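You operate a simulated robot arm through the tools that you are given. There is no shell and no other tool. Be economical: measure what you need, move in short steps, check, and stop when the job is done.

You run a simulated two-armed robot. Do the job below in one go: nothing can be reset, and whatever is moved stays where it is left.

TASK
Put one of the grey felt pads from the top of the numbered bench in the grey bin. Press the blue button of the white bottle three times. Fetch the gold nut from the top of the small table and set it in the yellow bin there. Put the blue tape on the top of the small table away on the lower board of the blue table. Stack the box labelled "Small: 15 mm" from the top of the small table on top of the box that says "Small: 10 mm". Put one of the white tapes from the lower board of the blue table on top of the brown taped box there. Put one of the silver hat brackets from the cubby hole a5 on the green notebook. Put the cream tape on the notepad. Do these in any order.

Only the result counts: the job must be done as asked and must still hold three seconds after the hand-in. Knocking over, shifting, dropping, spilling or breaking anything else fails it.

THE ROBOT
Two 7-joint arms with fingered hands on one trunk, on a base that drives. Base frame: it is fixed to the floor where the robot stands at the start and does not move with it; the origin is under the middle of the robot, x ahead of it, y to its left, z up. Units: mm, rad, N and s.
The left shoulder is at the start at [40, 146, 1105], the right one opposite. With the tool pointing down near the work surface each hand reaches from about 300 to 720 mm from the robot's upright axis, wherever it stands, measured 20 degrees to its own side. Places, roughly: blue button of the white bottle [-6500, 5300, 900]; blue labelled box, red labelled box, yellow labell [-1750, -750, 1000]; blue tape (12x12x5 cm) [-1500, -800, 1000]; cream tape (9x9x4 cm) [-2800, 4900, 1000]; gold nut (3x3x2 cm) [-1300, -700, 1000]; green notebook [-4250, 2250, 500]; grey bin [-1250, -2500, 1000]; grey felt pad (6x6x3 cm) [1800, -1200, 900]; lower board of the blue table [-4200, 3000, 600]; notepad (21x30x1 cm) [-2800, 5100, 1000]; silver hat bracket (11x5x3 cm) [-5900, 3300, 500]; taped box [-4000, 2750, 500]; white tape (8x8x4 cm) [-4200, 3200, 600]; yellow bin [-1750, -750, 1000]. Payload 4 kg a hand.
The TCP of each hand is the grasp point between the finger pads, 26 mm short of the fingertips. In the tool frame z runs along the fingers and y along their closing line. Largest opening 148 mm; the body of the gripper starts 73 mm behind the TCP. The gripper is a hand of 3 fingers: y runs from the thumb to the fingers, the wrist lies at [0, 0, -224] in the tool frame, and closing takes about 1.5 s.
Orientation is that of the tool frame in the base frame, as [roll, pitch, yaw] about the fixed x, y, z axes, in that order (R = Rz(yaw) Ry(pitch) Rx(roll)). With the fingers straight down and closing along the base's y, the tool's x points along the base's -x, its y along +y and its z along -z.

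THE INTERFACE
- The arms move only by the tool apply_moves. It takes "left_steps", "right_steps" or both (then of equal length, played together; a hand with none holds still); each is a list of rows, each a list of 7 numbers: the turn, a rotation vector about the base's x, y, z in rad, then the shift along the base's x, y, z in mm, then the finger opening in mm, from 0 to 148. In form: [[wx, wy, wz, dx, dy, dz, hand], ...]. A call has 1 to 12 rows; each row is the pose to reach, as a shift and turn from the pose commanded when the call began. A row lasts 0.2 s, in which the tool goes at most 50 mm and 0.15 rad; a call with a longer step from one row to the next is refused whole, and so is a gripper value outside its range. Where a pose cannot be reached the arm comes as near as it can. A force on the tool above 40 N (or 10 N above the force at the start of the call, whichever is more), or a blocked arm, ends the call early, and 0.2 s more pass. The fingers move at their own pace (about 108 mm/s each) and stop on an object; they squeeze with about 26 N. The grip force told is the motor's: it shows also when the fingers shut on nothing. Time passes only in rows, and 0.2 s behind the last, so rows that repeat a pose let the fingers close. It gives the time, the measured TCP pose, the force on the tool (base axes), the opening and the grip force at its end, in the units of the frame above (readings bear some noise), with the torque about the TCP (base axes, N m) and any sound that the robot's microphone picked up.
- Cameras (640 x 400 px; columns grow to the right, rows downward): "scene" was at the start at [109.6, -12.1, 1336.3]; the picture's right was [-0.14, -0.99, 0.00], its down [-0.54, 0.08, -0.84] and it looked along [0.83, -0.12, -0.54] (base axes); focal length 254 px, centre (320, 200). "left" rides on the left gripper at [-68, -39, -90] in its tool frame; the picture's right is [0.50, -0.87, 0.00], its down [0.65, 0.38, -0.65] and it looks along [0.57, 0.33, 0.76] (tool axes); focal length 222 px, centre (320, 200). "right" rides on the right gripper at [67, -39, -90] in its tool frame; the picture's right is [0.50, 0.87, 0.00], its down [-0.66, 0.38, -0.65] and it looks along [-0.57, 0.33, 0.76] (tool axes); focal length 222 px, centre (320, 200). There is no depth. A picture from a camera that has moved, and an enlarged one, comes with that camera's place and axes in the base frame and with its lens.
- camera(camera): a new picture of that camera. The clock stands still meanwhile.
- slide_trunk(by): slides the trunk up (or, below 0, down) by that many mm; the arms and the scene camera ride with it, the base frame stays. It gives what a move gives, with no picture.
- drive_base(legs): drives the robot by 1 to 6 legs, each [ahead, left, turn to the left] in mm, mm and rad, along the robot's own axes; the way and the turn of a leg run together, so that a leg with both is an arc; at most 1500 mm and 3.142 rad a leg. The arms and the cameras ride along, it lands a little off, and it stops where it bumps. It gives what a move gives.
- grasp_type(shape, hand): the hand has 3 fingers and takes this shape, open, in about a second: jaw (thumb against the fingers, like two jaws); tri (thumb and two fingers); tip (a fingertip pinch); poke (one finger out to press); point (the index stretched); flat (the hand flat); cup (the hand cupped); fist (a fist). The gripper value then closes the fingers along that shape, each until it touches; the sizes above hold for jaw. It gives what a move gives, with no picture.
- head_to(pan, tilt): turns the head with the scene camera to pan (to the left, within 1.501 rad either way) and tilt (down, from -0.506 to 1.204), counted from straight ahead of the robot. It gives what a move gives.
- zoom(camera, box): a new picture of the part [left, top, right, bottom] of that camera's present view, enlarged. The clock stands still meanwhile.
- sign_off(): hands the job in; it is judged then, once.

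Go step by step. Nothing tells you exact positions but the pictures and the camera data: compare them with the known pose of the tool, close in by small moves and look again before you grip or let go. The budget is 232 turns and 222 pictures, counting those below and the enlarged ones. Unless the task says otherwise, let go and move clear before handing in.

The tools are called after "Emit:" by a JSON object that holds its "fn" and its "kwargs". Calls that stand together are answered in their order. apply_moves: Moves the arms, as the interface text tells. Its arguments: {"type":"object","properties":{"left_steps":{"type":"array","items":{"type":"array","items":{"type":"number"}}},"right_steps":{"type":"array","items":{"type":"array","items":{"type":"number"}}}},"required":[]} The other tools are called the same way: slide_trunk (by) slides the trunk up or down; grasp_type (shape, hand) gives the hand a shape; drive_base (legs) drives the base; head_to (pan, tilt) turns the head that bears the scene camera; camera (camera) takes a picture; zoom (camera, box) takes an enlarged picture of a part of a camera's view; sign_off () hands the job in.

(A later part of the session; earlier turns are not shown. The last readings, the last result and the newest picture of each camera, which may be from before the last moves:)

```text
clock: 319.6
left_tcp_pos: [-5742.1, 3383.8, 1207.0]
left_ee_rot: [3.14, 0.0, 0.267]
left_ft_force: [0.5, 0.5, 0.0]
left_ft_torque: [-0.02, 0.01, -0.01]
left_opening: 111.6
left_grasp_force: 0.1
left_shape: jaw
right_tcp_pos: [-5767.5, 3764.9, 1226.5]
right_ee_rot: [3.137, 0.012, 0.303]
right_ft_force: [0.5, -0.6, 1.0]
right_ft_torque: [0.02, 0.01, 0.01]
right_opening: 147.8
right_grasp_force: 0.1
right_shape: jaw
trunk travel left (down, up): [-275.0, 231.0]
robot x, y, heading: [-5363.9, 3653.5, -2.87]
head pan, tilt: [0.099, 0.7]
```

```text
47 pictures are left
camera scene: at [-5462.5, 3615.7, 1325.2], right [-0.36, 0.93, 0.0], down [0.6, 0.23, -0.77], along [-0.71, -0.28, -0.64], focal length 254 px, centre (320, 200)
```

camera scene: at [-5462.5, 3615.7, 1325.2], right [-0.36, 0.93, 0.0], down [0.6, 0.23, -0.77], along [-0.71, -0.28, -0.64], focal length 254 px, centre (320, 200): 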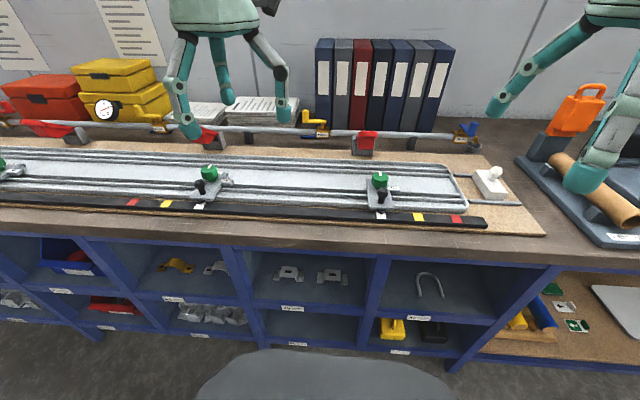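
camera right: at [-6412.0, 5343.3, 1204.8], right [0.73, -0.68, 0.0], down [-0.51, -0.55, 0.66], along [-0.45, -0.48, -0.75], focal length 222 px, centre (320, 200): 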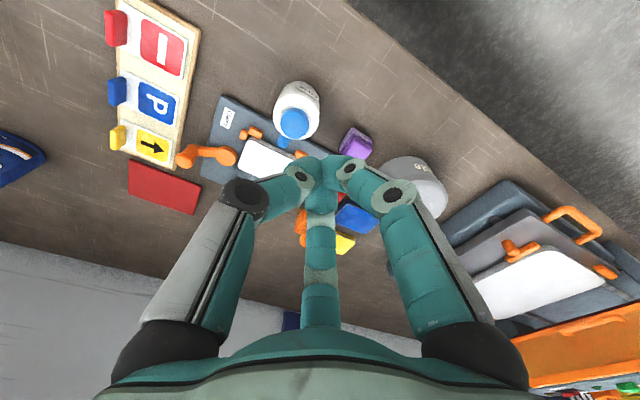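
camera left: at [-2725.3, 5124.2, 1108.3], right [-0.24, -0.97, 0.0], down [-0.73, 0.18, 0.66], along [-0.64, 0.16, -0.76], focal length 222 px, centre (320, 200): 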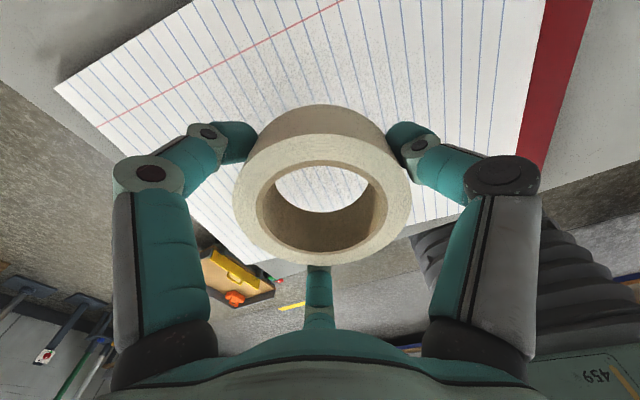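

Brackets visible in A5 at about (-5910,3318) and (-5962,3464), floor z≈525. Zooming for their orientation.

Emit:
{"fn": "zoom", "kwargs": {"camera": "scene", "box": [240, 240, 380, 330]}}

```text
4.44 times, centred on (310, 285) of scene
camera zoom: at [-5462.5, 3615.7, 1325.2], right [-0.36, 0.93, 0.0], down [0.6, 0.23, -0.77], along [-0.71, -0.28, -0.64], focal length 1129 px, centre (364, -178)
```

zoom: 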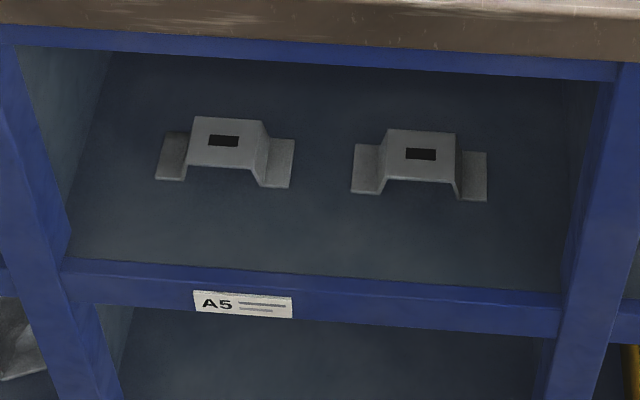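

The hat's raised part faces up with feet left and right, so I'll grip its webs from left and right with a tilted left hand. Backing off slightly, lowering the trunk, and tilting the hand in front of the cubby.

Emit:
{"fn": "drive_base", "kwargs": {"legs": [[-70, -80, 0]]}}

Emit:
{"fn": "slide_trunk", "kwargs": {"by": -275}}

Emit:
{"fn": "apply_moves", "kwargs": {"left_steps": [[-0.043, 0.144, 0, 0, 0, -45, 112], [-0.086, 0.287, 0, 0, 0, -90, 112], [-0.129, 0.431, 0, 0, 0, -135, 112], [-0.172, 0.575, 0, 0, 0, -180, 112], [-0.2145, 0.7185, 0, 0, 0, -225, 112], [-0.2145, 0.7185, 0, -10, -3, -260, 112], [-0.2145, 0.7185, 0, -10, -3, -260, 112]], "right_steps": [[0, 0, 0, 0, 0, 30, 148], [0, 0, 0, 0, 0, 60, 148], [0, 0, 0, 0, 0, 90, 148], [0, 0, 0, 0, 0, 120, 148], [0, 0, 0, 0, 0, 150, 148], [0, 0, 0, 0, 0, 170, 148], [0, 0, 0, 0, 0, 170, 148]]}}

Emit:
{"fn": "apply_moves", "kwargs": {"left_steps": [[-0.0855, -0.0255, -0.096, 0, 0, -5, 112], [-0.171, -0.051, -0.1915, 0, 0, -10, 112], [-0.2565, -0.0765, -0.287, 0, 0, -15, 112], [-0.342, -0.102, -0.383, 0, 0, -20, 112], [-0.342, -0.102, -0.383, 0, 0, -20, 112]]}}

Emit:
{"fn": "camera", "kwargs": {"camera": "left"}}

Emit:
{"fn": "camera", "kwargs": {"camera": "scene"}}

```text
clock: 320.7
left_tcp_pos: [-5697.4, 3477.7, 1206.7]
left_ee_rot: [3.14, 0.0, 0.268]
left_ft_force: [0.0, 0.6, -0.7]
left_ft_torque: [-0.01, 0.03, 0.02]
left_opening: 111.8
left_grasp_force: 0.0
left_shape: jaw
right_tcp_pos: [-5721.5, 3859.1, 1225.7]
right_ee_rot: [3.139, 0.012, 0.3]
right_ft_force: [0.1, 0.6, 0.5]
right_ft_torque: [-0.02, 0.01, 0.01]
right_opening: 147.6
right_grasp_force: 0.0
right_shape: jaw
trunk travel left (down, up): [-275.0, 231.0]
robot x, y, heading: [-5319.4, 3744.3, -2.869]
head pan, tilt: [0.099, 0.7]
```

```text
clock: 323.5
left_tcp_pos: [-5695.5, 3478.9, 933.4]
left_ee_rot: [3.14, 0.0, 0.268]
left_ft_force: [1.4, 0.2, -0.9]
left_ft_torque: [-0.01, 0.01, -0.01]
left_opening: 111.9
left_grasp_force: 0.0
left_shape: jaw
right_tcp_pos: [-5720.6, 3859.7, 953.3]
right_ee_rot: [3.14, 0.011, 0.299]
right_ft_force: [-0.8, 0.1, -0.3]
right_ft_torque: [0.0, -0.01, 0.01]
right_opening: 147.9
right_grasp_force: 0.1
right_shape: jaw
trunk travel left (down, up): [0.0, 506.0]
robot x, y, heading: [-5321.9, 3742.5, -2.873]
head pan, tilt: [0.099, 0.7]
```

```text
clock: 325.1
left_tcp_pos: [-5714.9, 3474.7, 677.5]
left_ee_rot: [3.117, 0.747, 0.258]
left_ft_force: [-0.1, -0.9, -0.2]
left_ft_torque: [-0.04, 0.02, 0.01]
left_opening: 111.6
left_grasp_force: 0.1
left_shape: jaw
left hand out of reach, approached as far as the arm can: row 5, 6, 7
right_tcp_pos: [-5720.3, 3862.1, 1112.7]
right_ee_rot: [3.138, 0.013, 0.3]
right_ft_force: [-0.3, 0.1, 0.2]
right_ft_torque: [0.03, 0.0, -0.01]
right_opening: 147.9
right_grasp_force: 0.0
right_shape: jaw
right hand out of reach, approached as far as the arm can: row 6, 7
trunk travel left (down, up): [0.0, 506.0]
robot x, y, heading: [-5320.4, 3746.4, -2.873]
head pan, tilt: [0.099, 0.7]
```

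```text
clock: 326.3
left_tcp_pos: [-5715.2, 3474.8, 655.3]
left_ee_rot: [2.689, 0.62, -0.405]
left_ft_force: [0.4, -0.6, -0.4]
left_ft_torque: [0.02, -0.03, 0.01]
left_opening: 111.7
left_grasp_force: 0.0
left_shape: jaw
right_tcp_pos: [-5720.6, 3860.9, 1111.8]
right_ee_rot: [3.138, 0.014, 0.299]
right_ft_force: [-0.8, 0.4, -0.1]
right_ft_torque: [0.02, -0.02, 0.01]
right_opening: 147.9
right_grasp_force: 0.1
right_shape: jaw
trunk travel left (down, up): [0.0, 506.0]
robot x, y, heading: [-5320.5, 3742.1, -2.875]
head pan, tilt: [0.099, 0.7]
```

```text
45 pictures are left
camera left: at [-5702.0, 3549.8, 747.5], right [0.48, 0.64, -0.6], down [0.87, -0.43, 0.23], along [-0.11, -0.63, -0.77], focal length 222 px, centre (320, 200)
```

left: 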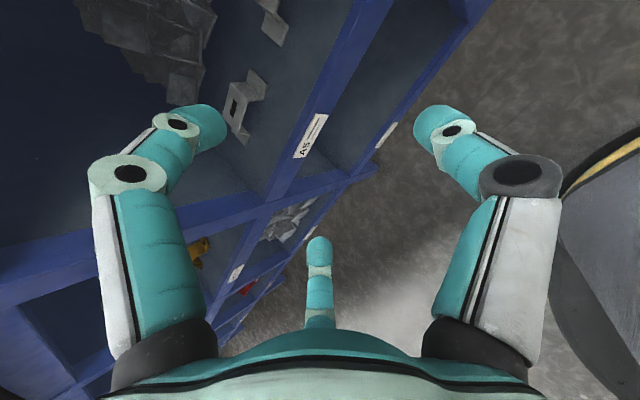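

```text
44 pictures are left
camera scene: at [-5416.4, 3710.6, 1051.2], right [-0.36, 0.93, 0.0], down [0.6, 0.23, -0.76], along [-0.71, -0.28, -0.64], focal length 254 px, centre (320, 200)
```

scene: 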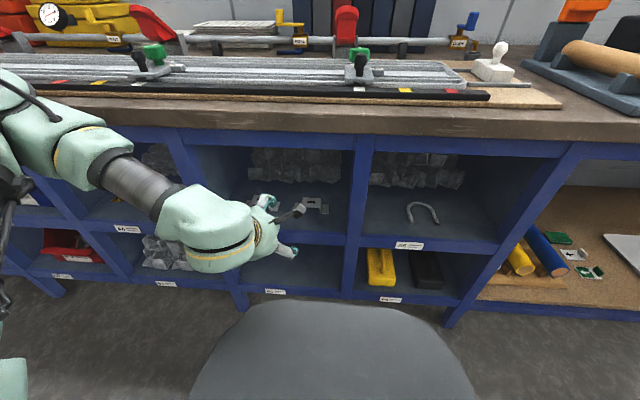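

Bracket 1 at about (-5907,3324). I'll bring the hand down and in horizontally toward it, stopping short for a look.

Emit:
{"fn": "apply_moves", "kwargs": {"left_steps": [[0, 0, 0, -10, -35, -15, 112], [0, 0, 0, -25, -72, -30, 112], [0, 0, 0, -45, -100, -48, 112], [0, 0, 0, -69, -119, -65, 112], [0, 0, 0, -100, -128, -78, 106], [0, 0, 0, -131, -137, -83, 106], [0, 0, 0, -131, -137, -83, 106]]}}

Emit:
{"fn": "camera", "kwargs": {"camera": "left"}}

```text
clock: 327.9
left_tcp_pos: [-5845.1, 3337.7, 571.7]
left_ee_rot: [2.691, 0.621, -0.406]
left_ft_force: [0.1, -0.2, -0.8]
left_ft_torque: [0.04, -0.02, 0.0]
left_opening: 106.3
left_grasp_force: 0.1
left_shape: jaw
left hand out of reach, approached as far as the arm can: row 2, 3
right_tcp_pos: [-5721.4, 3862.0, 1111.0]
right_ee_rot: [3.138, 0.014, 0.299]
right_ft_force: [-0.2, 0.2, 0.5]
right_ft_torque: [-0.05, 0.01, 0.05]
right_opening: 147.9
right_grasp_force: 0.1
right_shape: jaw
trunk travel left (down, up): [0.0, 506.0]
robot x, y, heading: [-5318.9, 3746.3, -2.874]
head pan, tilt: [0.099, 0.7]
```

```text
43 pictures are left
camera left: at [-5831.6, 3412.8, 663.8], right [0.48, 0.64, -0.6], down [0.87, -0.43, 0.23], along [-0.11, -0.63, -0.77], focal length 222 px, centre (320, 200)
```

left: 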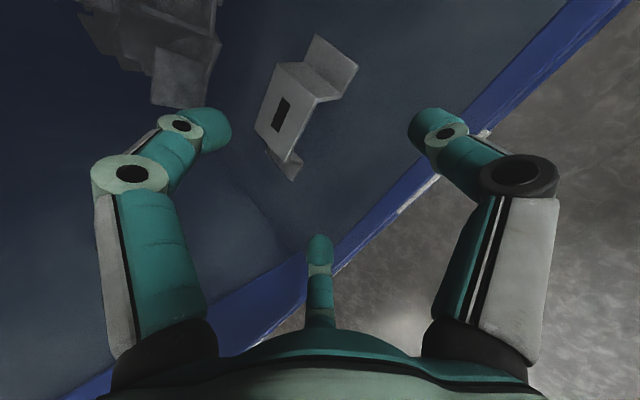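

Well aligned with bracket 1 at (-5909,3332). Moving in and closing.

Emit:
{"fn": "apply_moves", "kwargs": {"left_steps": [[0, 0, 0, -34, -4, -2, 106], [0, 0, 0, -67, -7, -4, 106], [0, 0, 0, -67, -7, -4, 80], [0, 0, 0, -67, -7, -4, 60], [0, 0, 0, -67, -7, -4, 45], [0, 0, 0, -67, -7, -4, 35], [0, 0, 0, -67, -7, -4, 35]]}}

Emit:
{"fn": "camera", "kwargs": {"camera": "left"}}

```text
clock: 329.5
left_tcp_pos: [-5913.5, 3330.4, 568.5]
left_ee_rot: [2.689, 0.622, -0.403]
left_ft_force: [0.0, -0.5, 0.0]
left_ft_torque: [0.02, -0.01, 0.01]
left_opening: 13.4
left_grasp_force: 25.9
left_shape: jaw
right_tcp_pos: [-5720.4, 3861.5, 1110.6]
right_ee_rot: [3.139, 0.014, 0.301]
right_ft_force: [-0.4, 0.2, -1.0]
right_ft_torque: [-0.01, -0.01, 0.07]
right_opening: 148.1
right_grasp_force: 0.1
right_shape: jaw
trunk travel left (down, up): [0.0, 506.0]
robot x, y, heading: [-5319.1, 3746.7, -2.869]
head pan, tilt: [0.099, 0.7]
```

```text
42 pictures are left
camera left: at [-5899.1, 3404.8, 660.0], right [0.48, 0.64, -0.6], down [0.87, -0.43, 0.23], along [-0.11, -0.63, -0.77], focal length 222 px, centre (320, 200)
```

left: 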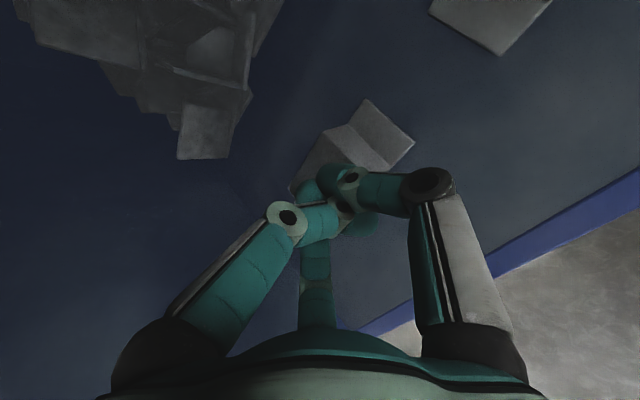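

The fingers slipped off the front and nudged the bracket inward. Backing out a little, reopening and looking.

Emit:
{"fn": "apply_moves", "kwargs": {"left_steps": [[0, 0, 0, 20, 6, 0, 30], [0, 0, 0, 48, 14, 0, 60], [0, 0, 0, 48, 14, 0, 106], [0, 0, 0, 48, 14, 0, 110], [0, 0, 0, 48, 14, 0, 110]]}}

Emit:
{"fn": "camera", "kwargs": {"camera": "left"}}

```text
clock: 330.7
left_tcp_pos: [-5866.5, 3343.3, 568.0]
left_ee_rot: [2.689, 0.62, -0.403]
left_ft_force: [0.4, 0.2, 0.3]
left_ft_torque: [0.03, 0.0, -0.01]
left_opening: 109.5
left_grasp_force: 0.2
left_shape: jaw
right_tcp_pos: [-5720.9, 3860.8, 1111.8]
right_ee_rot: [3.139, 0.013, 0.3]
right_ft_force: [-0.5, 0.6, 0.1]
right_ft_torque: [0.02, 0.0, 0.0]
right_opening: 147.8
right_grasp_force: 0.1
right_shape: jaw
trunk travel left (down, up): [0.0, 506.0]
robot x, y, heading: [-5320.4, 3748.8, -2.873]
head pan, tilt: [0.099, 0.7]
```

```text
41 pictures are left
camera left: at [-5853.1, 3417.9, 660.0], right [0.48, 0.64, -0.6], down [0.87, -0.43, 0.23], along [-0.11, -0.63, -0.77], focal length 222 px, centre (320, 200)
```

left: 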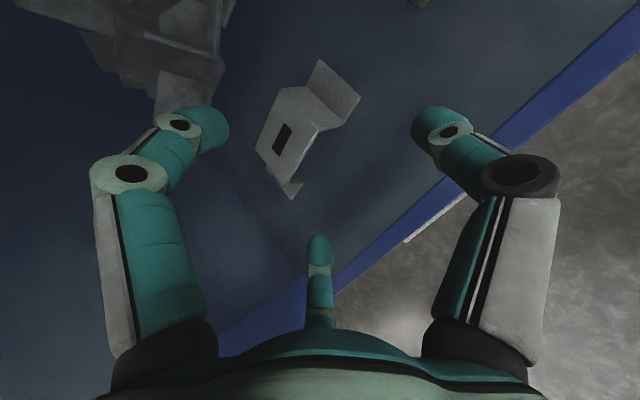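

The bracket sits lower and slightly deeper than assumed. Moving in over it, then lowering until near the floor before closing.

Emit:
{"fn": "apply_moves", "kwargs": {"left_steps": [[0, 0, 0, -30, -12, 0, 110], [0, 0, 0, -60, -24, 0, 110], [0, 0, 0, -60, -24, -8, 110], [0, 0, 0, -60, -24, -14, 110], [0, 0, 0, -60, -24, -18, 110], [0, 0, 0, -60, -24, -21, 110]]}}

Emit:
{"fn": "camera", "kwargs": {"camera": "left"}}

```text
clock: 332.1
left_tcp_pos: [-5926.7, 3323.2, 554.1]
left_ee_rot: [2.683, 0.63, -0.409]
left_ft_force: [6.4, 2.5, 26.0]
left_ft_torque: [0.73, -0.36, -0.11]
left_opening: 108.6
left_grasp_force: 0.1
left_shape: jaw
right_tcp_pos: [-5718.2, 3863.1, 1113.6]
right_ee_rot: [3.139, 0.018, 0.301]
right_ft_force: [-0.3, -0.1, 0.4]
right_ft_torque: [-0.02, -0.02, 0.02]
right_opening: 147.8
right_grasp_force: 0.0
right_shape: jaw
trunk travel left (down, up): [0.0, 506.0]
robot x, y, heading: [-5320.6, 3744.1, -2.87]
head pan, tilt: [0.099, 0.7]
```

```text
40 pictures are left
camera left: at [-5911.5, 3396.8, 646.3], right [0.47, 0.64, -0.6], down [0.87, -0.43, 0.22], along [-0.12, -0.63, -0.76], focal length 222 px, centre (320, 200)
```

left: 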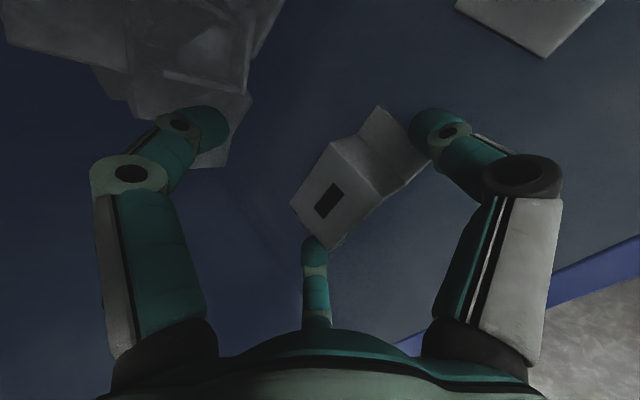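

Fingers touch the cubby floor; the bracket lies between them, about 12 mm deeper. Shifting and closing.

Emit:
{"fn": "apply_moves", "kwargs": {"left_steps": [[0, 0, 0, 0, 0, 5, 106], [0, 0, 0, -10, -9, 4, 100], [0, 0, 0, -10, -9, 1, 88], [0, 0, 0, -10, -9, -2, 75], [0, 0, 0, -10, -9, -3, 60], [0, 0, 0, -10, -9, -3, 50], [0, 0, 0, -10, -9, -3, 45], [0, 0, 0, -10, -9, -3, 45]]}}

Emit:
{"fn": "camera", "kwargs": {"camera": "left"}}

```text
clock: 333.9
left_tcp_pos: [-5937.5, 3312.5, 552.4]
left_ee_rot: [2.683, 0.63, -0.409]
left_ft_force: [1.5, 7.1, 30.6]
left_ft_torque: [0.97, 0.24, -0.14]
left_opening: 63.0
left_grasp_force: 26.4
left_shape: jaw
right_tcp_pos: [-5716.7, 3863.6, 1112.5]
right_ee_rot: [3.137, 0.016, 0.3]
right_ft_force: [0.2, 0.3, -0.3]
right_ft_torque: [0.0, 0.02, -0.02]
right_opening: 148.1
right_grasp_force: 0.1
right_shape: jaw
trunk travel left (down, up): [0.0, 506.0]
robot x, y, heading: [-5318.0, 3747.0, -2.874]
head pan, tilt: [0.099, 0.7]
```

```text
39 pictures are left
camera left: at [-5922.5, 3389.0, 644.1], right [0.47, 0.64, -0.61], down [0.87, -0.43, 0.22], along [-0.12, -0.63, -0.76], focal length 222 px, centre (320, 200)
```

left: 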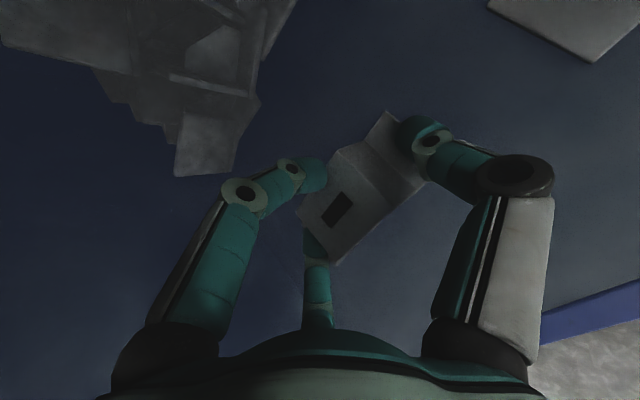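

Gripped at 63 mm. Lifting slightly to test.

Emit:
{"fn": "apply_moves", "kwargs": {"left_steps": [[0, 0, 0, 0, 0, 6, 35], [0, 0, 0, 0, 0, 14, 35], [0, 0, 0, 0, 0, 20, 35], [0, 0, 0, 0, 0, 20, 35]]}}

Emit:
{"fn": "camera", "kwargs": {"camera": "left"}}

```text
clock: 334.9
left_tcp_pos: [-5936.7, 3312.4, 562.2]
left_ee_rot: [2.691, 0.616, -0.402]
left_ft_force: [-0.4, -0.3, -2.3]
left_ft_torque: [0.02, 0.02, -0.01]
left_opening: 45.8
left_grasp_force: 26.3
left_shape: jaw
right_tcp_pos: [-5720.9, 3860.9, 1111.4]
right_ee_rot: [3.138, 0.015, 0.301]
right_ft_force: [1.0, -0.4, -0.8]
right_ft_torque: [0.01, 0.02, 0.03]
right_opening: 147.9
right_grasp_force: 0.0
right_shape: jaw
trunk travel left (down, up): [0.0, 506.0]
robot x, y, heading: [-5320.2, 3745.6, -2.873]
head pan, tilt: [0.099, 0.7]
```

```text
38 pictures are left
camera left: at [-5922.5, 3386.6, 654.3], right [0.48, 0.64, -0.6], down [0.87, -0.43, 0.23], along [-0.11, -0.63, -0.77], focal length 222 px, centre (320, 200)
```

left: 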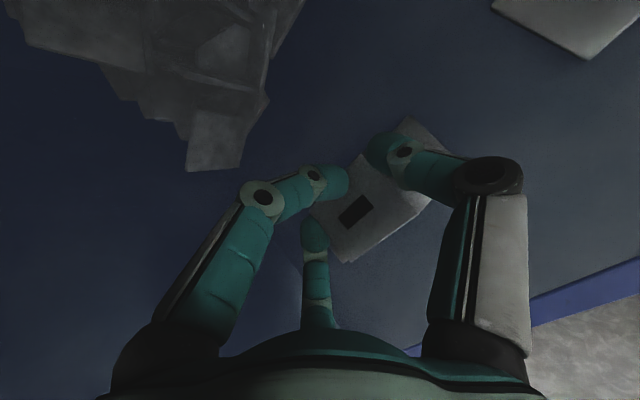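

It seems held by its webs now. Lifting a bit more to confirm.

Emit:
{"fn": "apply_moves", "kwargs": {"left_steps": [[0, 0, 0, 8, 3, 8, 30], [0, 0, 0, 20, 6, 16, 30], [0, 0, 0, 35, 10, 22, 30], [0, 0, 0, 35, 10, 22, 30]]}}

Emit:
{"fn": "camera", "kwargs": {"camera": "left"}}

```text
clock: 335.9
left_tcp_pos: [-5902.5, 3322.3, 585.9]
left_ee_rot: [2.689, 0.622, -0.405]
left_ft_force: [0.2, 0.2, -2.0]
left_ft_torque: [-0.02, 0.03, 0.04]
left_opening: 45.6
left_grasp_force: 25.8
left_shape: jaw
right_tcp_pos: [-5721.8, 3860.6, 1112.7]
right_ee_rot: [3.137, 0.013, 0.301]
right_ft_force: [0.5, -0.2, 0.3]
right_ft_torque: [-0.01, 0.03, -0.04]
right_opening: 147.9
right_grasp_force: 0.0
right_shape: jaw
trunk travel left (down, up): [0.0, 506.0]
robot x, y, heading: [-5319.9, 3745.8, -2.872]
head pan, tilt: [0.099, 0.7]
```

```text
37 pictures are left
camera left: at [-5888.1, 3397.3, 677.8], right [0.48, 0.64, -0.6], down [0.87, -0.43, 0.23], along [-0.11, -0.63, -0.77], focal length 222 px, centre (320, 200)
```

left: 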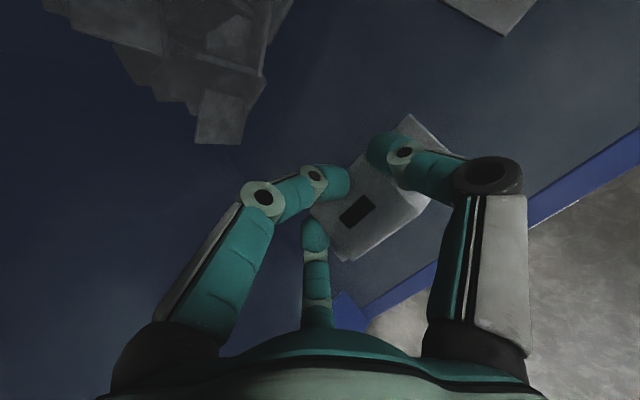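

The bracket is held. Withdrawing it from the cubby and checking before raising.

Emit:
{"fn": "apply_moves", "kwargs": {"left_steps": [[0, 0, 0, 45, 13, 0, 30], [0, 0, 0, 90, 27, 0, 30], [0, 0, 0, 135, 40, 5, 30], [0, 0, 0, 175, 55, 20, 30], [0, 0, 0, 195, 75, 45, 30], [0, 0, 0, 205, 100, 70, 30], [0, 0, 0, 210, 120, 90, 30]]}}

Emit:
{"fn": "camera", "kwargs": {"camera": "scene"}}

```text
clock: 337.5
left_tcp_pos: [-5710.9, 3439.5, 677.4]
left_ee_rot: [2.689, 0.617, -0.403]
left_ft_force: [0.0, 0.5, 0.3]
left_ft_torque: [0.0, -0.03, 0.0]
left_opening: 30.7
left_grasp_force: 25.7
left_shape: jaw
left hand out of reach, approached as far as the arm can: row 3, 4, 5, 6, 7
right_tcp_pos: [-5720.9, 3861.8, 1111.6]
right_ee_rot: [3.138, 0.015, 0.301]
right_ft_force: [0.2, -0.3, -0.5]
right_ft_torque: [-0.03, -0.01, -0.04]
right_opening: 148.1
right_grasp_force: 0.0
right_shape: jaw
trunk travel left (down, up): [0.0, 506.0]
robot x, y, heading: [-5316.4, 3749.6, -2.871]
head pan, tilt: [0.099, 0.7]
```

```text
36 pictures are left
camera scene: at [-5416.5, 3711.8, 1051.2], right [-0.36, 0.93, 0.0], down [0.6, 0.23, -0.76], along [-0.71, -0.28, -0.64], focal length 254 px, centre (320, 200)
```

scene: 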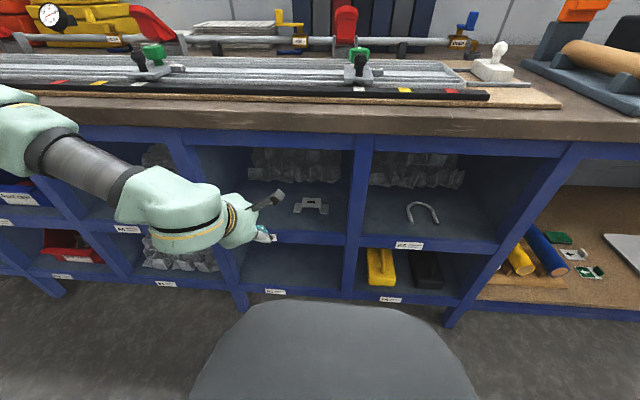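

The opening dropped to the commanded value, so the bracket has probably slipped out. Looking with the left camera.

Emit:
{"fn": "camera", "kwargs": {"camera": "left"}}

Emit:
{"fn": "zoom", "kwargs": {"camera": "scene", "box": [140, 170, 360, 330]}}

```text
35 pictures are left
camera left: at [-5697.7, 3514.1, 769.6], right [0.48, 0.64, -0.6], down [0.87, -0.43, 0.23], along [-0.11, -0.63, -0.77], focal length 222 px, centre (320, 200)
```

left: 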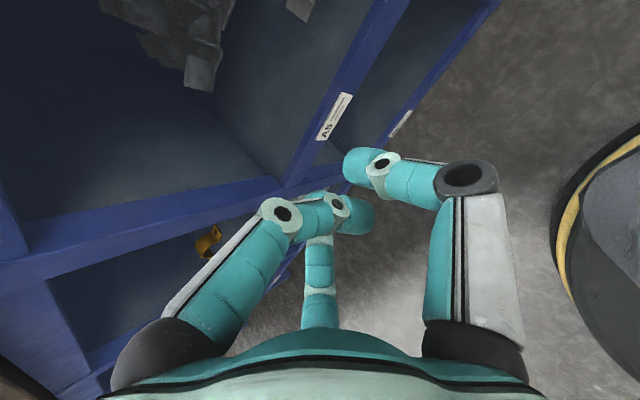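

```text
2.50 times, centred on (250, 250) of scene
camera zoom: at [-5416.5, 3711.8, 1051.2], right [-0.36, 0.93, 0.0], down [0.6, 0.23, -0.76], along [-0.71, -0.28, -0.64], focal length 635 px, centre (495, 75)
```

zoom: 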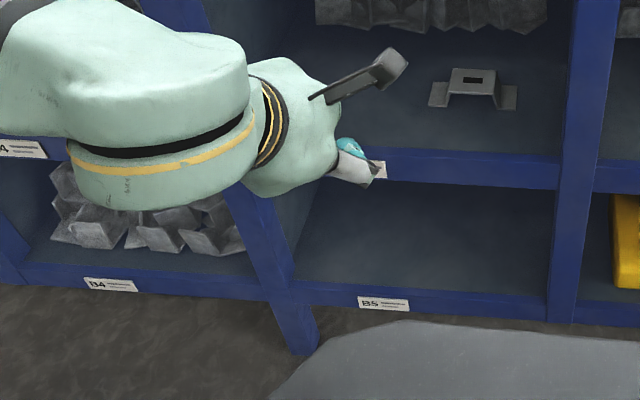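

The bracket was lost during withdrawal. Looking down at the floor in front of the bench to find it.

Emit:
{"fn": "head_to", "kwargs": {"pan": 0.45, "tilt": 1.1}}

Emit:
{"fn": "camera", "kwargs": {"camera": "scene"}}

```text
clock: 338.4
left_tcp_pos: [-5711.2, 3438.4, 676.6]
left_ee_rot: [2.691, 0.618, -0.401]
left_ft_force: [-0.7, 0.4, -0.9]
left_ft_torque: [0.03, 0.0, 0.0]
left_opening: 30.8
left_grasp_force: 26.3
left_shape: jaw
right_tcp_pos: [-5720.0, 3860.3, 1109.8]
right_ee_rot: [3.137, 0.015, 0.3]
right_ft_force: [0.0, 0.7, -0.7]
right_ft_torque: [-0.01, 0.01, 0.01]
right_opening: 148.0
right_grasp_force: 0.0
right_shape: jaw
trunk travel left (down, up): [0.0, 506.0]
robot x, y, heading: [-5315.9, 3747.3, -2.874]
head pan, tilt: [0.45, 1.1]
```

```text
33 pictures are left
camera scene: at [-5384.7, 3699.8, 1021.2], right [-0.66, 0.75, 0.0], down [0.67, 0.59, -0.45], along [-0.34, -0.3, -0.89], focal length 254 px, centre (320, 200)
```

scene: 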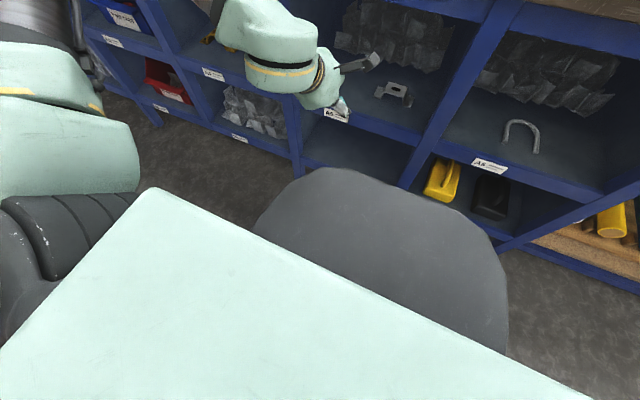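

The grip force still reads 26 N, so I'll zoom on the fingertips to see whether the bracket is there.

Emit:
{"fn": "zoom", "kwargs": {"camera": "left", "box": [240, 80, 440, 280]}}

```text
2.00 times, centred on (340, 180) of left
camera zoom: at [-5697.9, 3513.2, 769.3], right [0.48, 0.64, -0.6], down [0.87, -0.43, 0.23], along [-0.11, -0.63, -0.77], focal length 444 px, centre (280, 240)
```

zoom: 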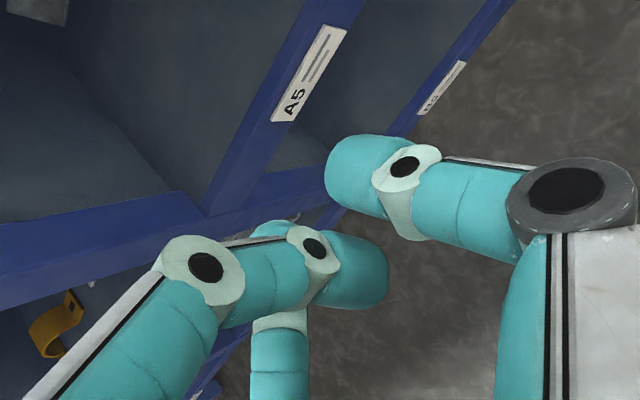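

Not held. The right hand camera can see the floor by the cubby, checking it.

Emit:
{"fn": "camera", "kwargs": {"camera": "right"}}

```text
31 pictures are left
camera right: at [-5666.7, 3919.0, 1200.9], right [0.73, -0.68, 0.0], down [-0.51, -0.55, 0.66], along [-0.45, -0.48, -0.75], focal length 222 px, centre (320, 200)
```

right: 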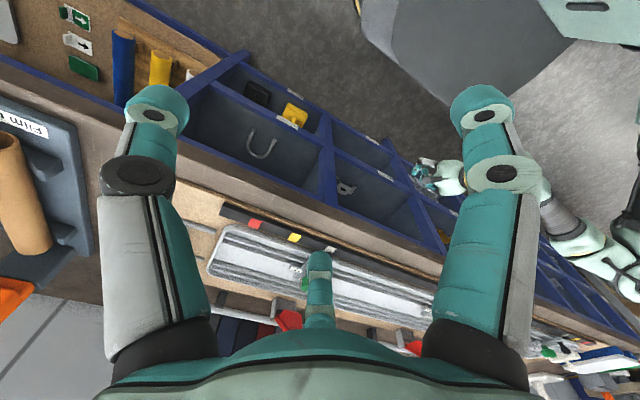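

Zooming near the left hand and the floor there.

Emit:
{"fn": "zoom", "kwargs": {"camera": "right", "box": [310, 70, 480, 220]}}

```text
2.67 times, centred on (395, 145) of right
camera zoom: at [-5666.7, 3919.0, 1200.9], right [0.73, -0.68, 0.0], down [-0.51, -0.55, 0.66], along [-0.45, -0.48, -0.75], focal length 592 px, centre (120, 347)
```

zoom: 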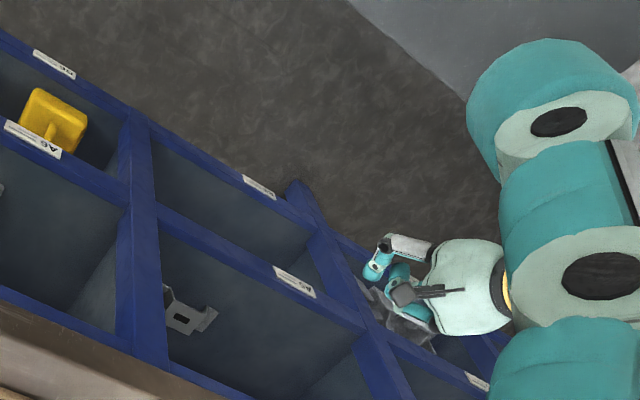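

Not visible yet; I'll move the left hand up out of the way and look again with the scene camera.

Emit:
{"fn": "apply_moves", "kwargs": {"left_steps": [[0, 0, 0, 5, 5, 45, 60], [0, 0, 0, 5, 5, 90, 60], [0, 0, 0, 5, 5, 135, 60], [0, 0, 0, 5, 5, 180, 60], [0.03, -0.14, 0, 5, 5, 220, 60], [0.06, -0.28, 0, 5, 5, 260, 60], [0.06, -0.28, 0, 5, 5, 260, 60]]}}

Emit:
{"fn": "head_to", "kwargs": {"pan": 0.4, "tilt": 0.95}}

Emit:
{"fn": "camera", "kwargs": {"camera": "scene"}}

Emit:
{"fn": "zoom", "kwargs": {"camera": "right", "box": [310, 70, 480, 220]}}

```text
clock: 340.0
left_tcp_pos: [-5706.2, 3443.4, 936.5]
left_ee_rot: [2.868, 0.378, -0.317]
left_ft_force: [-0.4, -0.3, -0.6]
left_ft_torque: [0.01, -0.02, 0.03]
left_opening: 59.3
left_grasp_force: 0.0
left_shape: jaw
right_tcp_pos: [-5720.6, 3861.2, 1111.7]
right_ee_rot: [3.14, 0.015, 0.301]
right_ft_force: [-0.7, 0.6, -0.8]
right_ft_torque: [0.0, 0.02, -0.02]
right_opening: 147.8
right_grasp_force: 0.1
right_shape: jaw
trunk travel left (down, up): [0.0, 506.0]
robot x, y, heading: [-5318.4, 3747.8, -2.871]
head pan, tilt: [0.45, 1.1]
```

```text
clock: 340.7
left_tcp_pos: [-5707.3, 3443.3, 936.9]
left_ee_rot: [2.866, 0.379, -0.319]
left_ft_force: [-0.8, -0.3, 0.0]
left_ft_torque: [0.0, 0.03, -0.03]
left_opening: 59.6
left_grasp_force: 0.1
left_shape: jaw
right_tcp_pos: [-5720.8, 3860.2, 1111.7]
right_ee_rot: [3.139, 0.013, 0.3]
right_ft_force: [-0.2, 0.2, 0.2]
right_ft_torque: [0.02, -0.01, -0.02]
right_opening: 147.8
right_grasp_force: 0.0
right_shape: jaw
trunk travel left (down, up): [0.0, 506.0]
robot x, y, heading: [-5321.3, 3746.2, -2.875]
head pan, tilt: [0.4, 0.949]
```

```text
29 pictures are left
camera scene: at [-5394.1, 3696.3, 1031.4], right [-0.62, 0.78, 0.0], down [0.64, 0.5, -0.58], along [-0.46, -0.36, -0.81], focal length 254 px, centre (320, 200)
```

scene: 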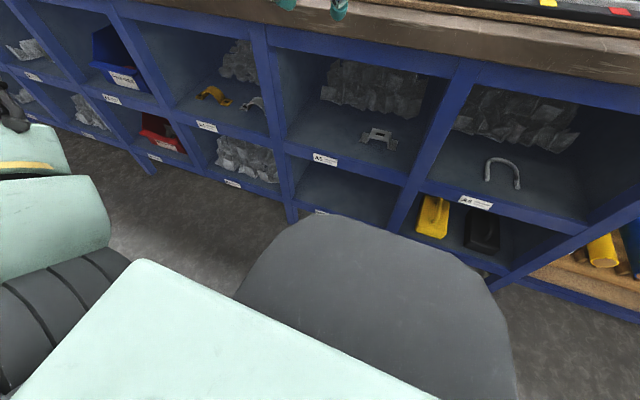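

```text
2.67 times, centred on (395, 145) of right
camera zoom: at [-5666.7, 3919.0, 1200.9], right [0.73, -0.68, 0.0], down [-0.51, -0.55, 0.66], along [-0.45, -0.48, -0.75], focal length 592 px, centre (120, 347)
```

zoom: 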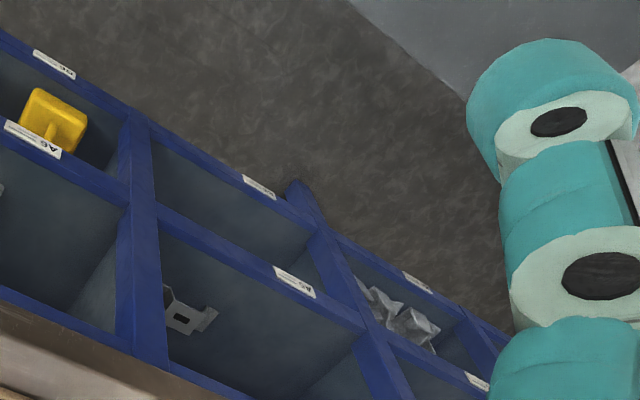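

Not seen in A5 or on the visible floor; checking B5 below with a zoom.

Emit:
{"fn": "zoom", "kwargs": {"camera": "scene", "box": [190, 110, 430, 260]}}

```text
2.67 times, centred on (310, 185) of scene
camera zoom: at [-5394.1, 3696.3, 1031.4], right [-0.62, 0.78, 0.0], down [0.64, 0.5, -0.58], along [-0.46, -0.36, -0.81], focal length 677 px, centre (347, 240)
```

zoom: 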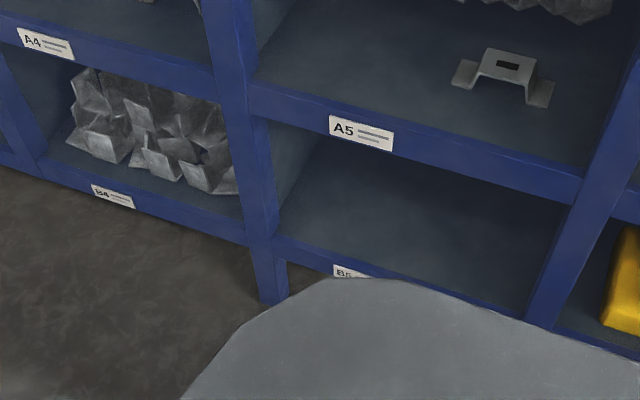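

B5 is empty at the front. One look from the left hand camera, which now sees the floor to the left.

Emit:
{"fn": "camera", "kwargs": {"camera": "left"}}

```text
26 pictures are left
camera left: at [-5719.4, 3512.5, 1033.0], right [0.62, 0.67, -0.4], down [0.78, -0.45, 0.44], along [0.11, -0.58, -0.8], focal length 222 px, centre (320, 200)
```

left: 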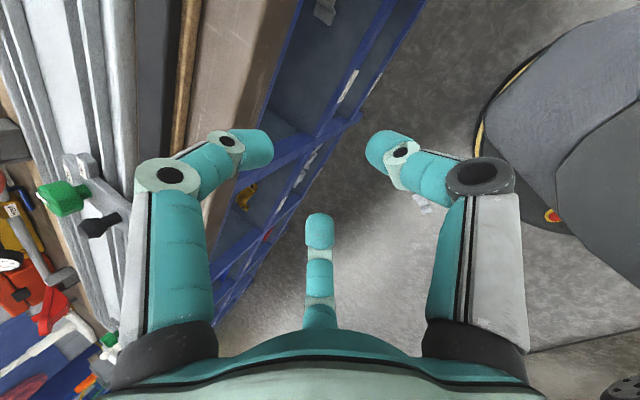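

Found it: a silver bracket on the floor at about (-5285,3230), left of my base. The base is narrow enough that the arm may reach the floor beside it. I'll position the robot and bring the left hand down beside the base, vertical.

Emit:
{"fn": "drive_base", "kwargs": {"legs": [[43, 132, 0]]}}

Emit:
{"fn": "apply_moves", "kwargs": {"left_steps": [[0.019, -0.055, 0, 27, -5, -30, 100], [0.038, -0.11, 0, 54, -9, -60, 120], [0.057, -0.165, 0, 81, -14, -90, 120], [0.076, -0.22, 0, 108, -19, -120, 120], [0.095, -0.275, 0, 135, -23, -150, 120], [0.115, -0.33, 0, 162, -28, -180, 120], [0.134, -0.385, 0, 189, -32, -210, 120], [0.153, -0.439, 0, 215, -37, -240, 120], [0.153, -0.439, 0, 240, -41, -270, 120], [0.153, -0.439, 0, 270, -46, -300, 120]]}}

Emit:
{"fn": "camera", "kwargs": {"camera": "left"}}

```text
clock: 342.0
left_tcp_pos: [-5713.8, 3306.2, 936.2]
left_ee_rot: [2.867, 0.381, -0.318]
left_ft_force: [-0.6, -0.5, -0.3]
left_ft_torque: [0.03, 0.01, 0.01]
left_opening: 59.6
left_grasp_force: 0.1
left_shape: jaw
right_tcp_pos: [-5729.3, 3723.5, 1111.7]
right_ee_rot: [3.139, 0.013, 0.301]
right_ft_force: [-0.2, -0.5, -0.2]
right_ft_torque: [0.0, -0.05, -0.01]
right_opening: 147.7
right_grasp_force: 0.0
right_shape: jaw
trunk travel left (down, up): [0.0, 506.0]
robot x, y, heading: [-5326.4, 3613.1, -2.868]
head pan, tilt: [0.4, 0.949]
```

```text
clock: 344.2
left_tcp_pos: [-5502.1, 3208.1, 643.4]
left_ee_rot: [-3.141, 0.001, -0.265]
left_ft_force: [0.4, -0.2, 0.0]
left_ft_torque: [-0.02, -0.01, -0.01]
left_opening: 119.9
left_grasp_force: 0.0
left_shape: jaw
left hand out of reach, approached as far as the arm can: row 7, 8, 9, 10
right_tcp_pos: [-5725.5, 3723.7, 1112.3]
right_ee_rot: [3.14, 0.014, 0.3]
right_ft_force: [0.1, -0.1, 0.9]
right_ft_torque: [0.04, 0.04, -0.05]
right_opening: 147.8
right_grasp_force: 0.0
right_shape: jaw
trunk travel left (down, up): [0.0, 506.0]
robot x, y, heading: [-5325.5, 3611.5, -2.872]
head pan, tilt: [0.4, 0.949]
```

```text
25 pictures are left
camera left: at [-5556.0, 3262.1, 733.4], right [0.71, 0.7, 0.0], down [0.53, -0.54, 0.65], along [0.46, -0.46, -0.76], focal length 222 px, centre (320, 200)
```

left: 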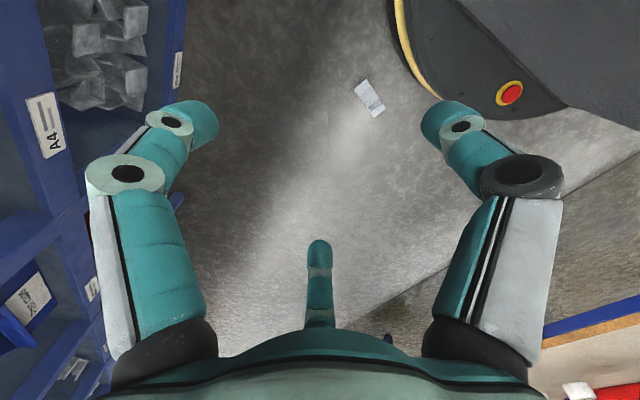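

It is the bracket (11×5 cm) lying on the floor. Zooming for orientation, shifting the base slightly, and lowering the hand.

Emit:
{"fn": "zoom", "kwargs": {"camera": "left", "box": [320, 60, 420, 140]}}

Emit:
{"fn": "drive_base", "kwargs": {"legs": [[0, 30, 0]]}}

Emit:
{"fn": "apply_moves", "kwargs": {"left_steps": [[0, 0, 0, 10, 0, -40, 120], [0, 0, 0, 25, 0, -82, 120], [0, 0, 0, 45, 5, -124, 120], [0, 0, 0, 65, 10, -166, 120], [0, 0, 0, 85, 15, -208, 120], [0, 0, 0, 105, 20, -250, 120], [0, 0, 0, 125, 25, -292, 120], [0, 0, 0, 145, 30, -334, 120], [0, 0, 0, 165, 35, -376, 120], [0, 0, 0, 185, 40, -418, 120], [0, 0, 0, 195, 44, -450, 120]]}}

Emit:
{"fn": "camera", "kwargs": {"camera": "left"}}

```text
5.00 times, centred on (370, 100) of left
camera zoom: at [-5556.0, 3262.1, 733.4], right [0.71, 0.7, 0.0], down [0.53, -0.54, 0.65], along [0.46, -0.46, -0.76], focal length 1111 px, centre (70, 700)
```

zoom: 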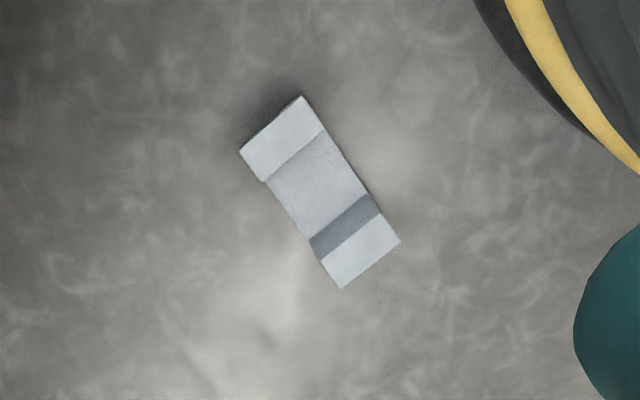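

```text
clock: 345.0
left_tcp_pos: [-5494.8, 3179.0, 642.3]
left_ee_rot: [-3.137, -0.001, -0.266]
left_ft_force: [-0.2, -0.5, -0.1]
left_ft_torque: [0.05, 0.0, -0.01]
left_opening: 119.9
left_grasp_force: 0.1
left_shape: jaw
right_tcp_pos: [-5718.8, 3694.1, 1112.8]
right_ee_rot: [3.14, 0.014, 0.301]
right_ft_force: [-0.1, -0.9, 0.8]
right_ft_torque: [0.04, 0.01, 0.02]
right_opening: 147.8
right_grasp_force: 0.0
right_shape: jaw
trunk travel left (down, up): [0.0, 506.0]
robot x, y, heading: [-5313.7, 3584.1, -2.875]
head pan, tilt: [0.4, 0.949]
```

```text
clock: 347.4
left_tcp_pos: [-5353.6, 3157.2, 341.0]
left_ee_rot: [-3.129, 0.021, -0.284]
left_ft_force: [0.5, 0.6, -0.3]
left_ft_torque: [-0.01, -0.02, 0.01]
left_opening: 119.9
left_grasp_force: 0.1
left_shape: jaw
left hand out of reach, approached as far as the arm can: row 1, 2, 3, 4, 5, 6, 7, 8, 9, 10, 11
right_tcp_pos: [-5719.6, 3695.6, 1112.4]
right_ee_rot: [3.14, 0.014, 0.301]
right_ft_force: [0.5, -0.2, -1.4]
right_ft_torque: [-0.02, 0.01, -0.02]
right_opening: 147.7
right_grasp_force: 0.2
right_shape: jaw
trunk travel left (down, up): [0.0, 506.0]
robot x, y, heading: [-5318.6, 3582.6, -2.872]
head pan, tilt: [0.4, 0.949]
```

```text
23 pictures are left
camera left: at [-5406.7, 3211.5, 432.7], right [0.72, 0.69, 0.0], down [0.53, -0.56, 0.64], along [0.44, -0.46, -0.77], focal length 222 px, centre (320, 200)
```

left: 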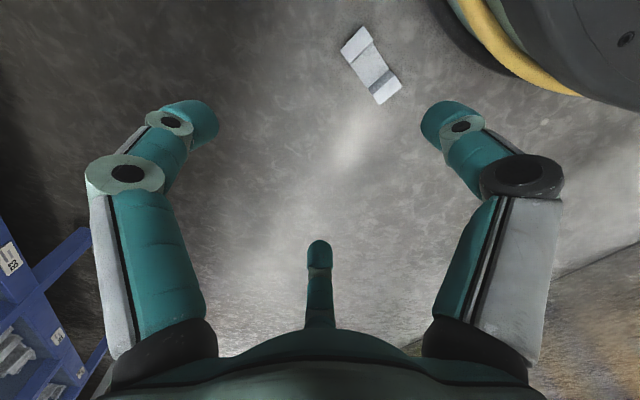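

The bracket lies upside down, which is fine. I'll continue toward it with a small yaw so the fingers close across its 5 cm width.

Emit:
{"fn": "apply_moves", "kwargs": {"left_steps": [[0, 0, -0.04, 0, 10, -30, 120], [0, 0, -0.08, 0, 20, -60, 120], [0, 0, -0.12, 0, 30, -90, 120], [0, 0, -0.16, 0, 40, -120, 120], [0, 0, -0.16, 10, 50, -150, 120], [0, 0, -0.16, 25, 60, -180, 120], [0, 0, -0.16, 40, 67, -205, 120], [0, 0, -0.16, 52, 67, -230, 120], [0, 0, -0.16, 52, 67, -230, 120]]}}

Emit:
{"fn": "camera", "kwargs": {"camera": "left"}}

```text
clock: 349.4
left_tcp_pos: [-5263.8, 3184.4, 191.0]
left_ee_rot: [-3.127, 0.053, -0.44]
left_ft_force: [0.6, -0.7, 0.0]
left_ft_torque: [0.02, 0.0, 0.0]
left_opening: 119.9
left_grasp_force: 0.1
left_shape: jaw
left hand out of reach, approached as far as the arm can: row 1, 2, 3, 4, 5, 6, 7, 8, 9
right_tcp_pos: [-5721.9, 3695.8, 1111.1]
right_ee_rot: [3.141, 0.013, 0.3]
right_ft_force: [-0.4, -1.1, 0.6]
right_ft_torque: [0.0, -0.02, 0.02]
right_opening: 148.0
right_grasp_force: 0.0
right_shape: jaw
trunk travel left (down, up): [0.0, 506.0]
robot x, y, heading: [-5322.0, 3581.2, -2.877]
head pan, tilt: [0.4, 0.949]
```

```text
22 pictures are left
camera left: at [-5303.0, 3244.0, 283.8], right [0.82, 0.57, -0.01], down [0.46, -0.64, 0.61], along [0.34, -0.51, -0.79], focal length 222 px, centre (320, 200)
```

left: 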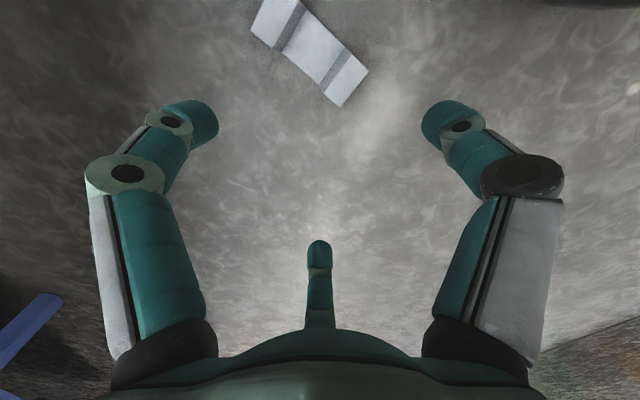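

Nearly there; the hand prefers to be a bit farther out from the body. I'll shift the base 45 mm right, realign yaw to the bracket's axis and go lower.

Emit:
{"fn": "drive_base", "kwargs": {"legs": [[0, -45, 0]]}}

Emit:
{"fn": "apply_moves", "kwargs": {"left_steps": [[0, 0, 0.14, -9, -3, -25, 120], [0, 0, 0.28, -18, -6, -50, 120], [0, 0, 0.42, -26, -9, -75, 120], [0, 0, 0.44, -26, -9, -95, 120], [0, 0, 0.44, -26, -9, -95, 120]]}}

Emit:
{"fn": "camera", "kwargs": {"camera": "left"}}

```text
clock: 350.3
left_tcp_pos: [-5275.5, 3227.5, 189.8]
left_ee_rot: [-3.13, 0.052, -0.443]
left_ft_force: [-0.9, -0.9, -0.4]
left_ft_torque: [-0.04, 0.01, -0.05]
left_opening: 120.0
left_grasp_force: 0.0
left_shape: jaw
right_tcp_pos: [-5733.2, 3740.4, 1111.5]
right_ee_rot: [3.139, 0.014, 0.302]
right_ft_force: [0.0, 0.2, -0.8]
right_ft_torque: [-0.04, 0.0, 0.03]
right_opening: 148.1
right_grasp_force: 0.1
right_shape: jaw
trunk travel left (down, up): [0.0, 506.0]
robot x, y, heading: [-5329.2, 3625.9, -2.869]
head pan, tilt: [0.4, 0.949]
```

```text
clock: 351.5
left_tcp_pos: [-5300.0, 3217.6, 92.7]
left_ee_rot: [-3.127, 0.053, -0.002]
left_ft_force: [-0.7, -0.3, -0.2]
left_ft_torque: [-0.01, 0.02, 0.01]
left_opening: 120.2
left_grasp_force: 0.0
left_shape: jaw
right_tcp_pos: [-5731.1, 3739.1, 1112.5]
right_ee_rot: [3.137, 0.016, 0.3]
right_ft_force: [0.1, -0.4, 0.1]
right_ft_torque: [0.0, 0.01, 0.03]
right_opening: 148.0
right_grasp_force: 0.0
right_shape: jaw
trunk travel left (down, up): [0.0, 506.0]
robot x, y, heading: [-5330.1, 3626.5, -2.873]
head pan, tilt: [0.4, 0.949]
```

```text
21 pictures are left
camera left: at [-5362.7, 3254.8, 187.6], right [0.5, 0.87, -0.02], down [0.69, -0.39, 0.61], along [0.52, -0.32, -0.79], focal length 222 px, centre (320, 200)
```

left: 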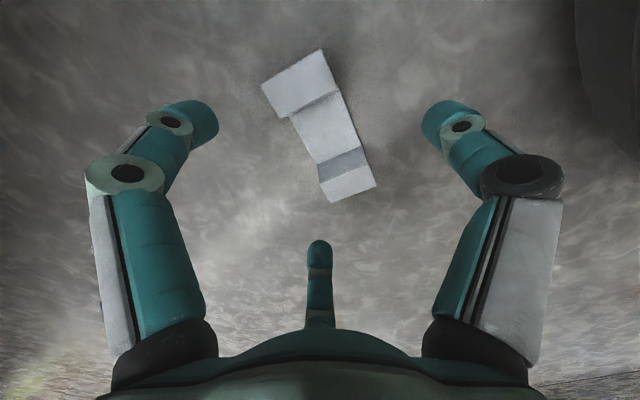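

The bracket is upside down, so gripping across the middle would miss it. I'll instead pinch one end: one finger inside the trough and two outside the foot's end edge. Rotating and shifting the hand over that end.

Emit:
{"fn": "drive_base", "kwargs": {"legs": [[0, 22, 0]]}}

Emit:
{"fn": "apply_moves", "kwargs": {"left_steps": [[0, 0, -0.14, 9, 6, 0, 110], [0, 0, -0.28, 18, 12, 0, 100], [0, 0, -0.42, 27, 18, 0, 100], [0, 0, -0.56, 35, 23, -10, 100], [0, 0, -0.59, 35, 23, -30, 100], [0, 0, -0.59, 35, 23, -42, 100], [0, 0, -0.59, 35, 23, -42, 100]]}}

Emit:
{"fn": "camera", "kwargs": {"camera": "left"}}

```text
clock: 352.3
left_tcp_pos: [-5294.0, 3196.9, 92.5]
left_ee_rot: [-3.128, 0.052, -0.002]
left_ft_force: [-0.3, -0.1, -0.1]
left_ft_torque: [0.0, -0.02, -0.01]
left_opening: 119.8
left_grasp_force: 0.1
left_shape: jaw
right_tcp_pos: [-5726.5, 3717.1, 1111.5]
right_ee_rot: [3.14, 0.016, 0.301]
right_ft_force: [0.2, 0.4, -0.3]
right_ft_torque: [0.0, 0.02, 0.01]
right_opening: 148.0
right_grasp_force: 0.0
right_shape: jaw
trunk travel left (down, up): [0.0, 506.0]
robot x, y, heading: [-5321.8, 3602.9, -2.875]
head pan, tilt: [0.4, 0.949]
```

```text
clock: 353.9
left_tcp_pos: [-5259.0, 3216.6, 50.8]
left_ee_rot: [-3.128, 0.052, -0.592]
left_ft_force: [-0.1, -1.4, 0.0]
left_ft_torque: [-0.01, -0.03, 0.0]
left_opening: 100.5
left_grasp_force: 0.1
left_shape: jaw
right_tcp_pos: [-5727.0, 3718.0, 1111.2]
right_ee_rot: [3.138, 0.016, 0.298]
right_ft_force: [0.3, 0.1, -0.7]
right_ft_torque: [0.01, 0.02, 0.02]
right_opening: 147.9
right_grasp_force: 0.0
right_shape: jaw
trunk travel left (down, up): [0.0, 506.0]
robot x, y, heading: [-5324.3, 3607.4, -2.873]
head pan, tilt: [0.4, 0.949]
```

```text
20 pictures are left
camera left: at [-5290.1, 3282.5, 145.5], right [0.9, 0.44, -0.01], down [0.36, -0.71, 0.61], along [0.26, -0.56, -0.79], focal length 222 px, centre (320, 200)
```

left: 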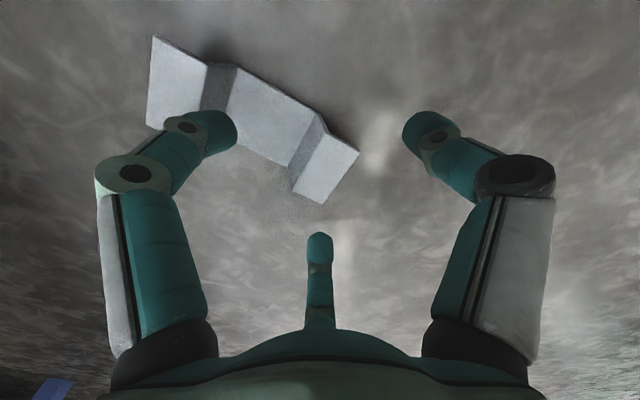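

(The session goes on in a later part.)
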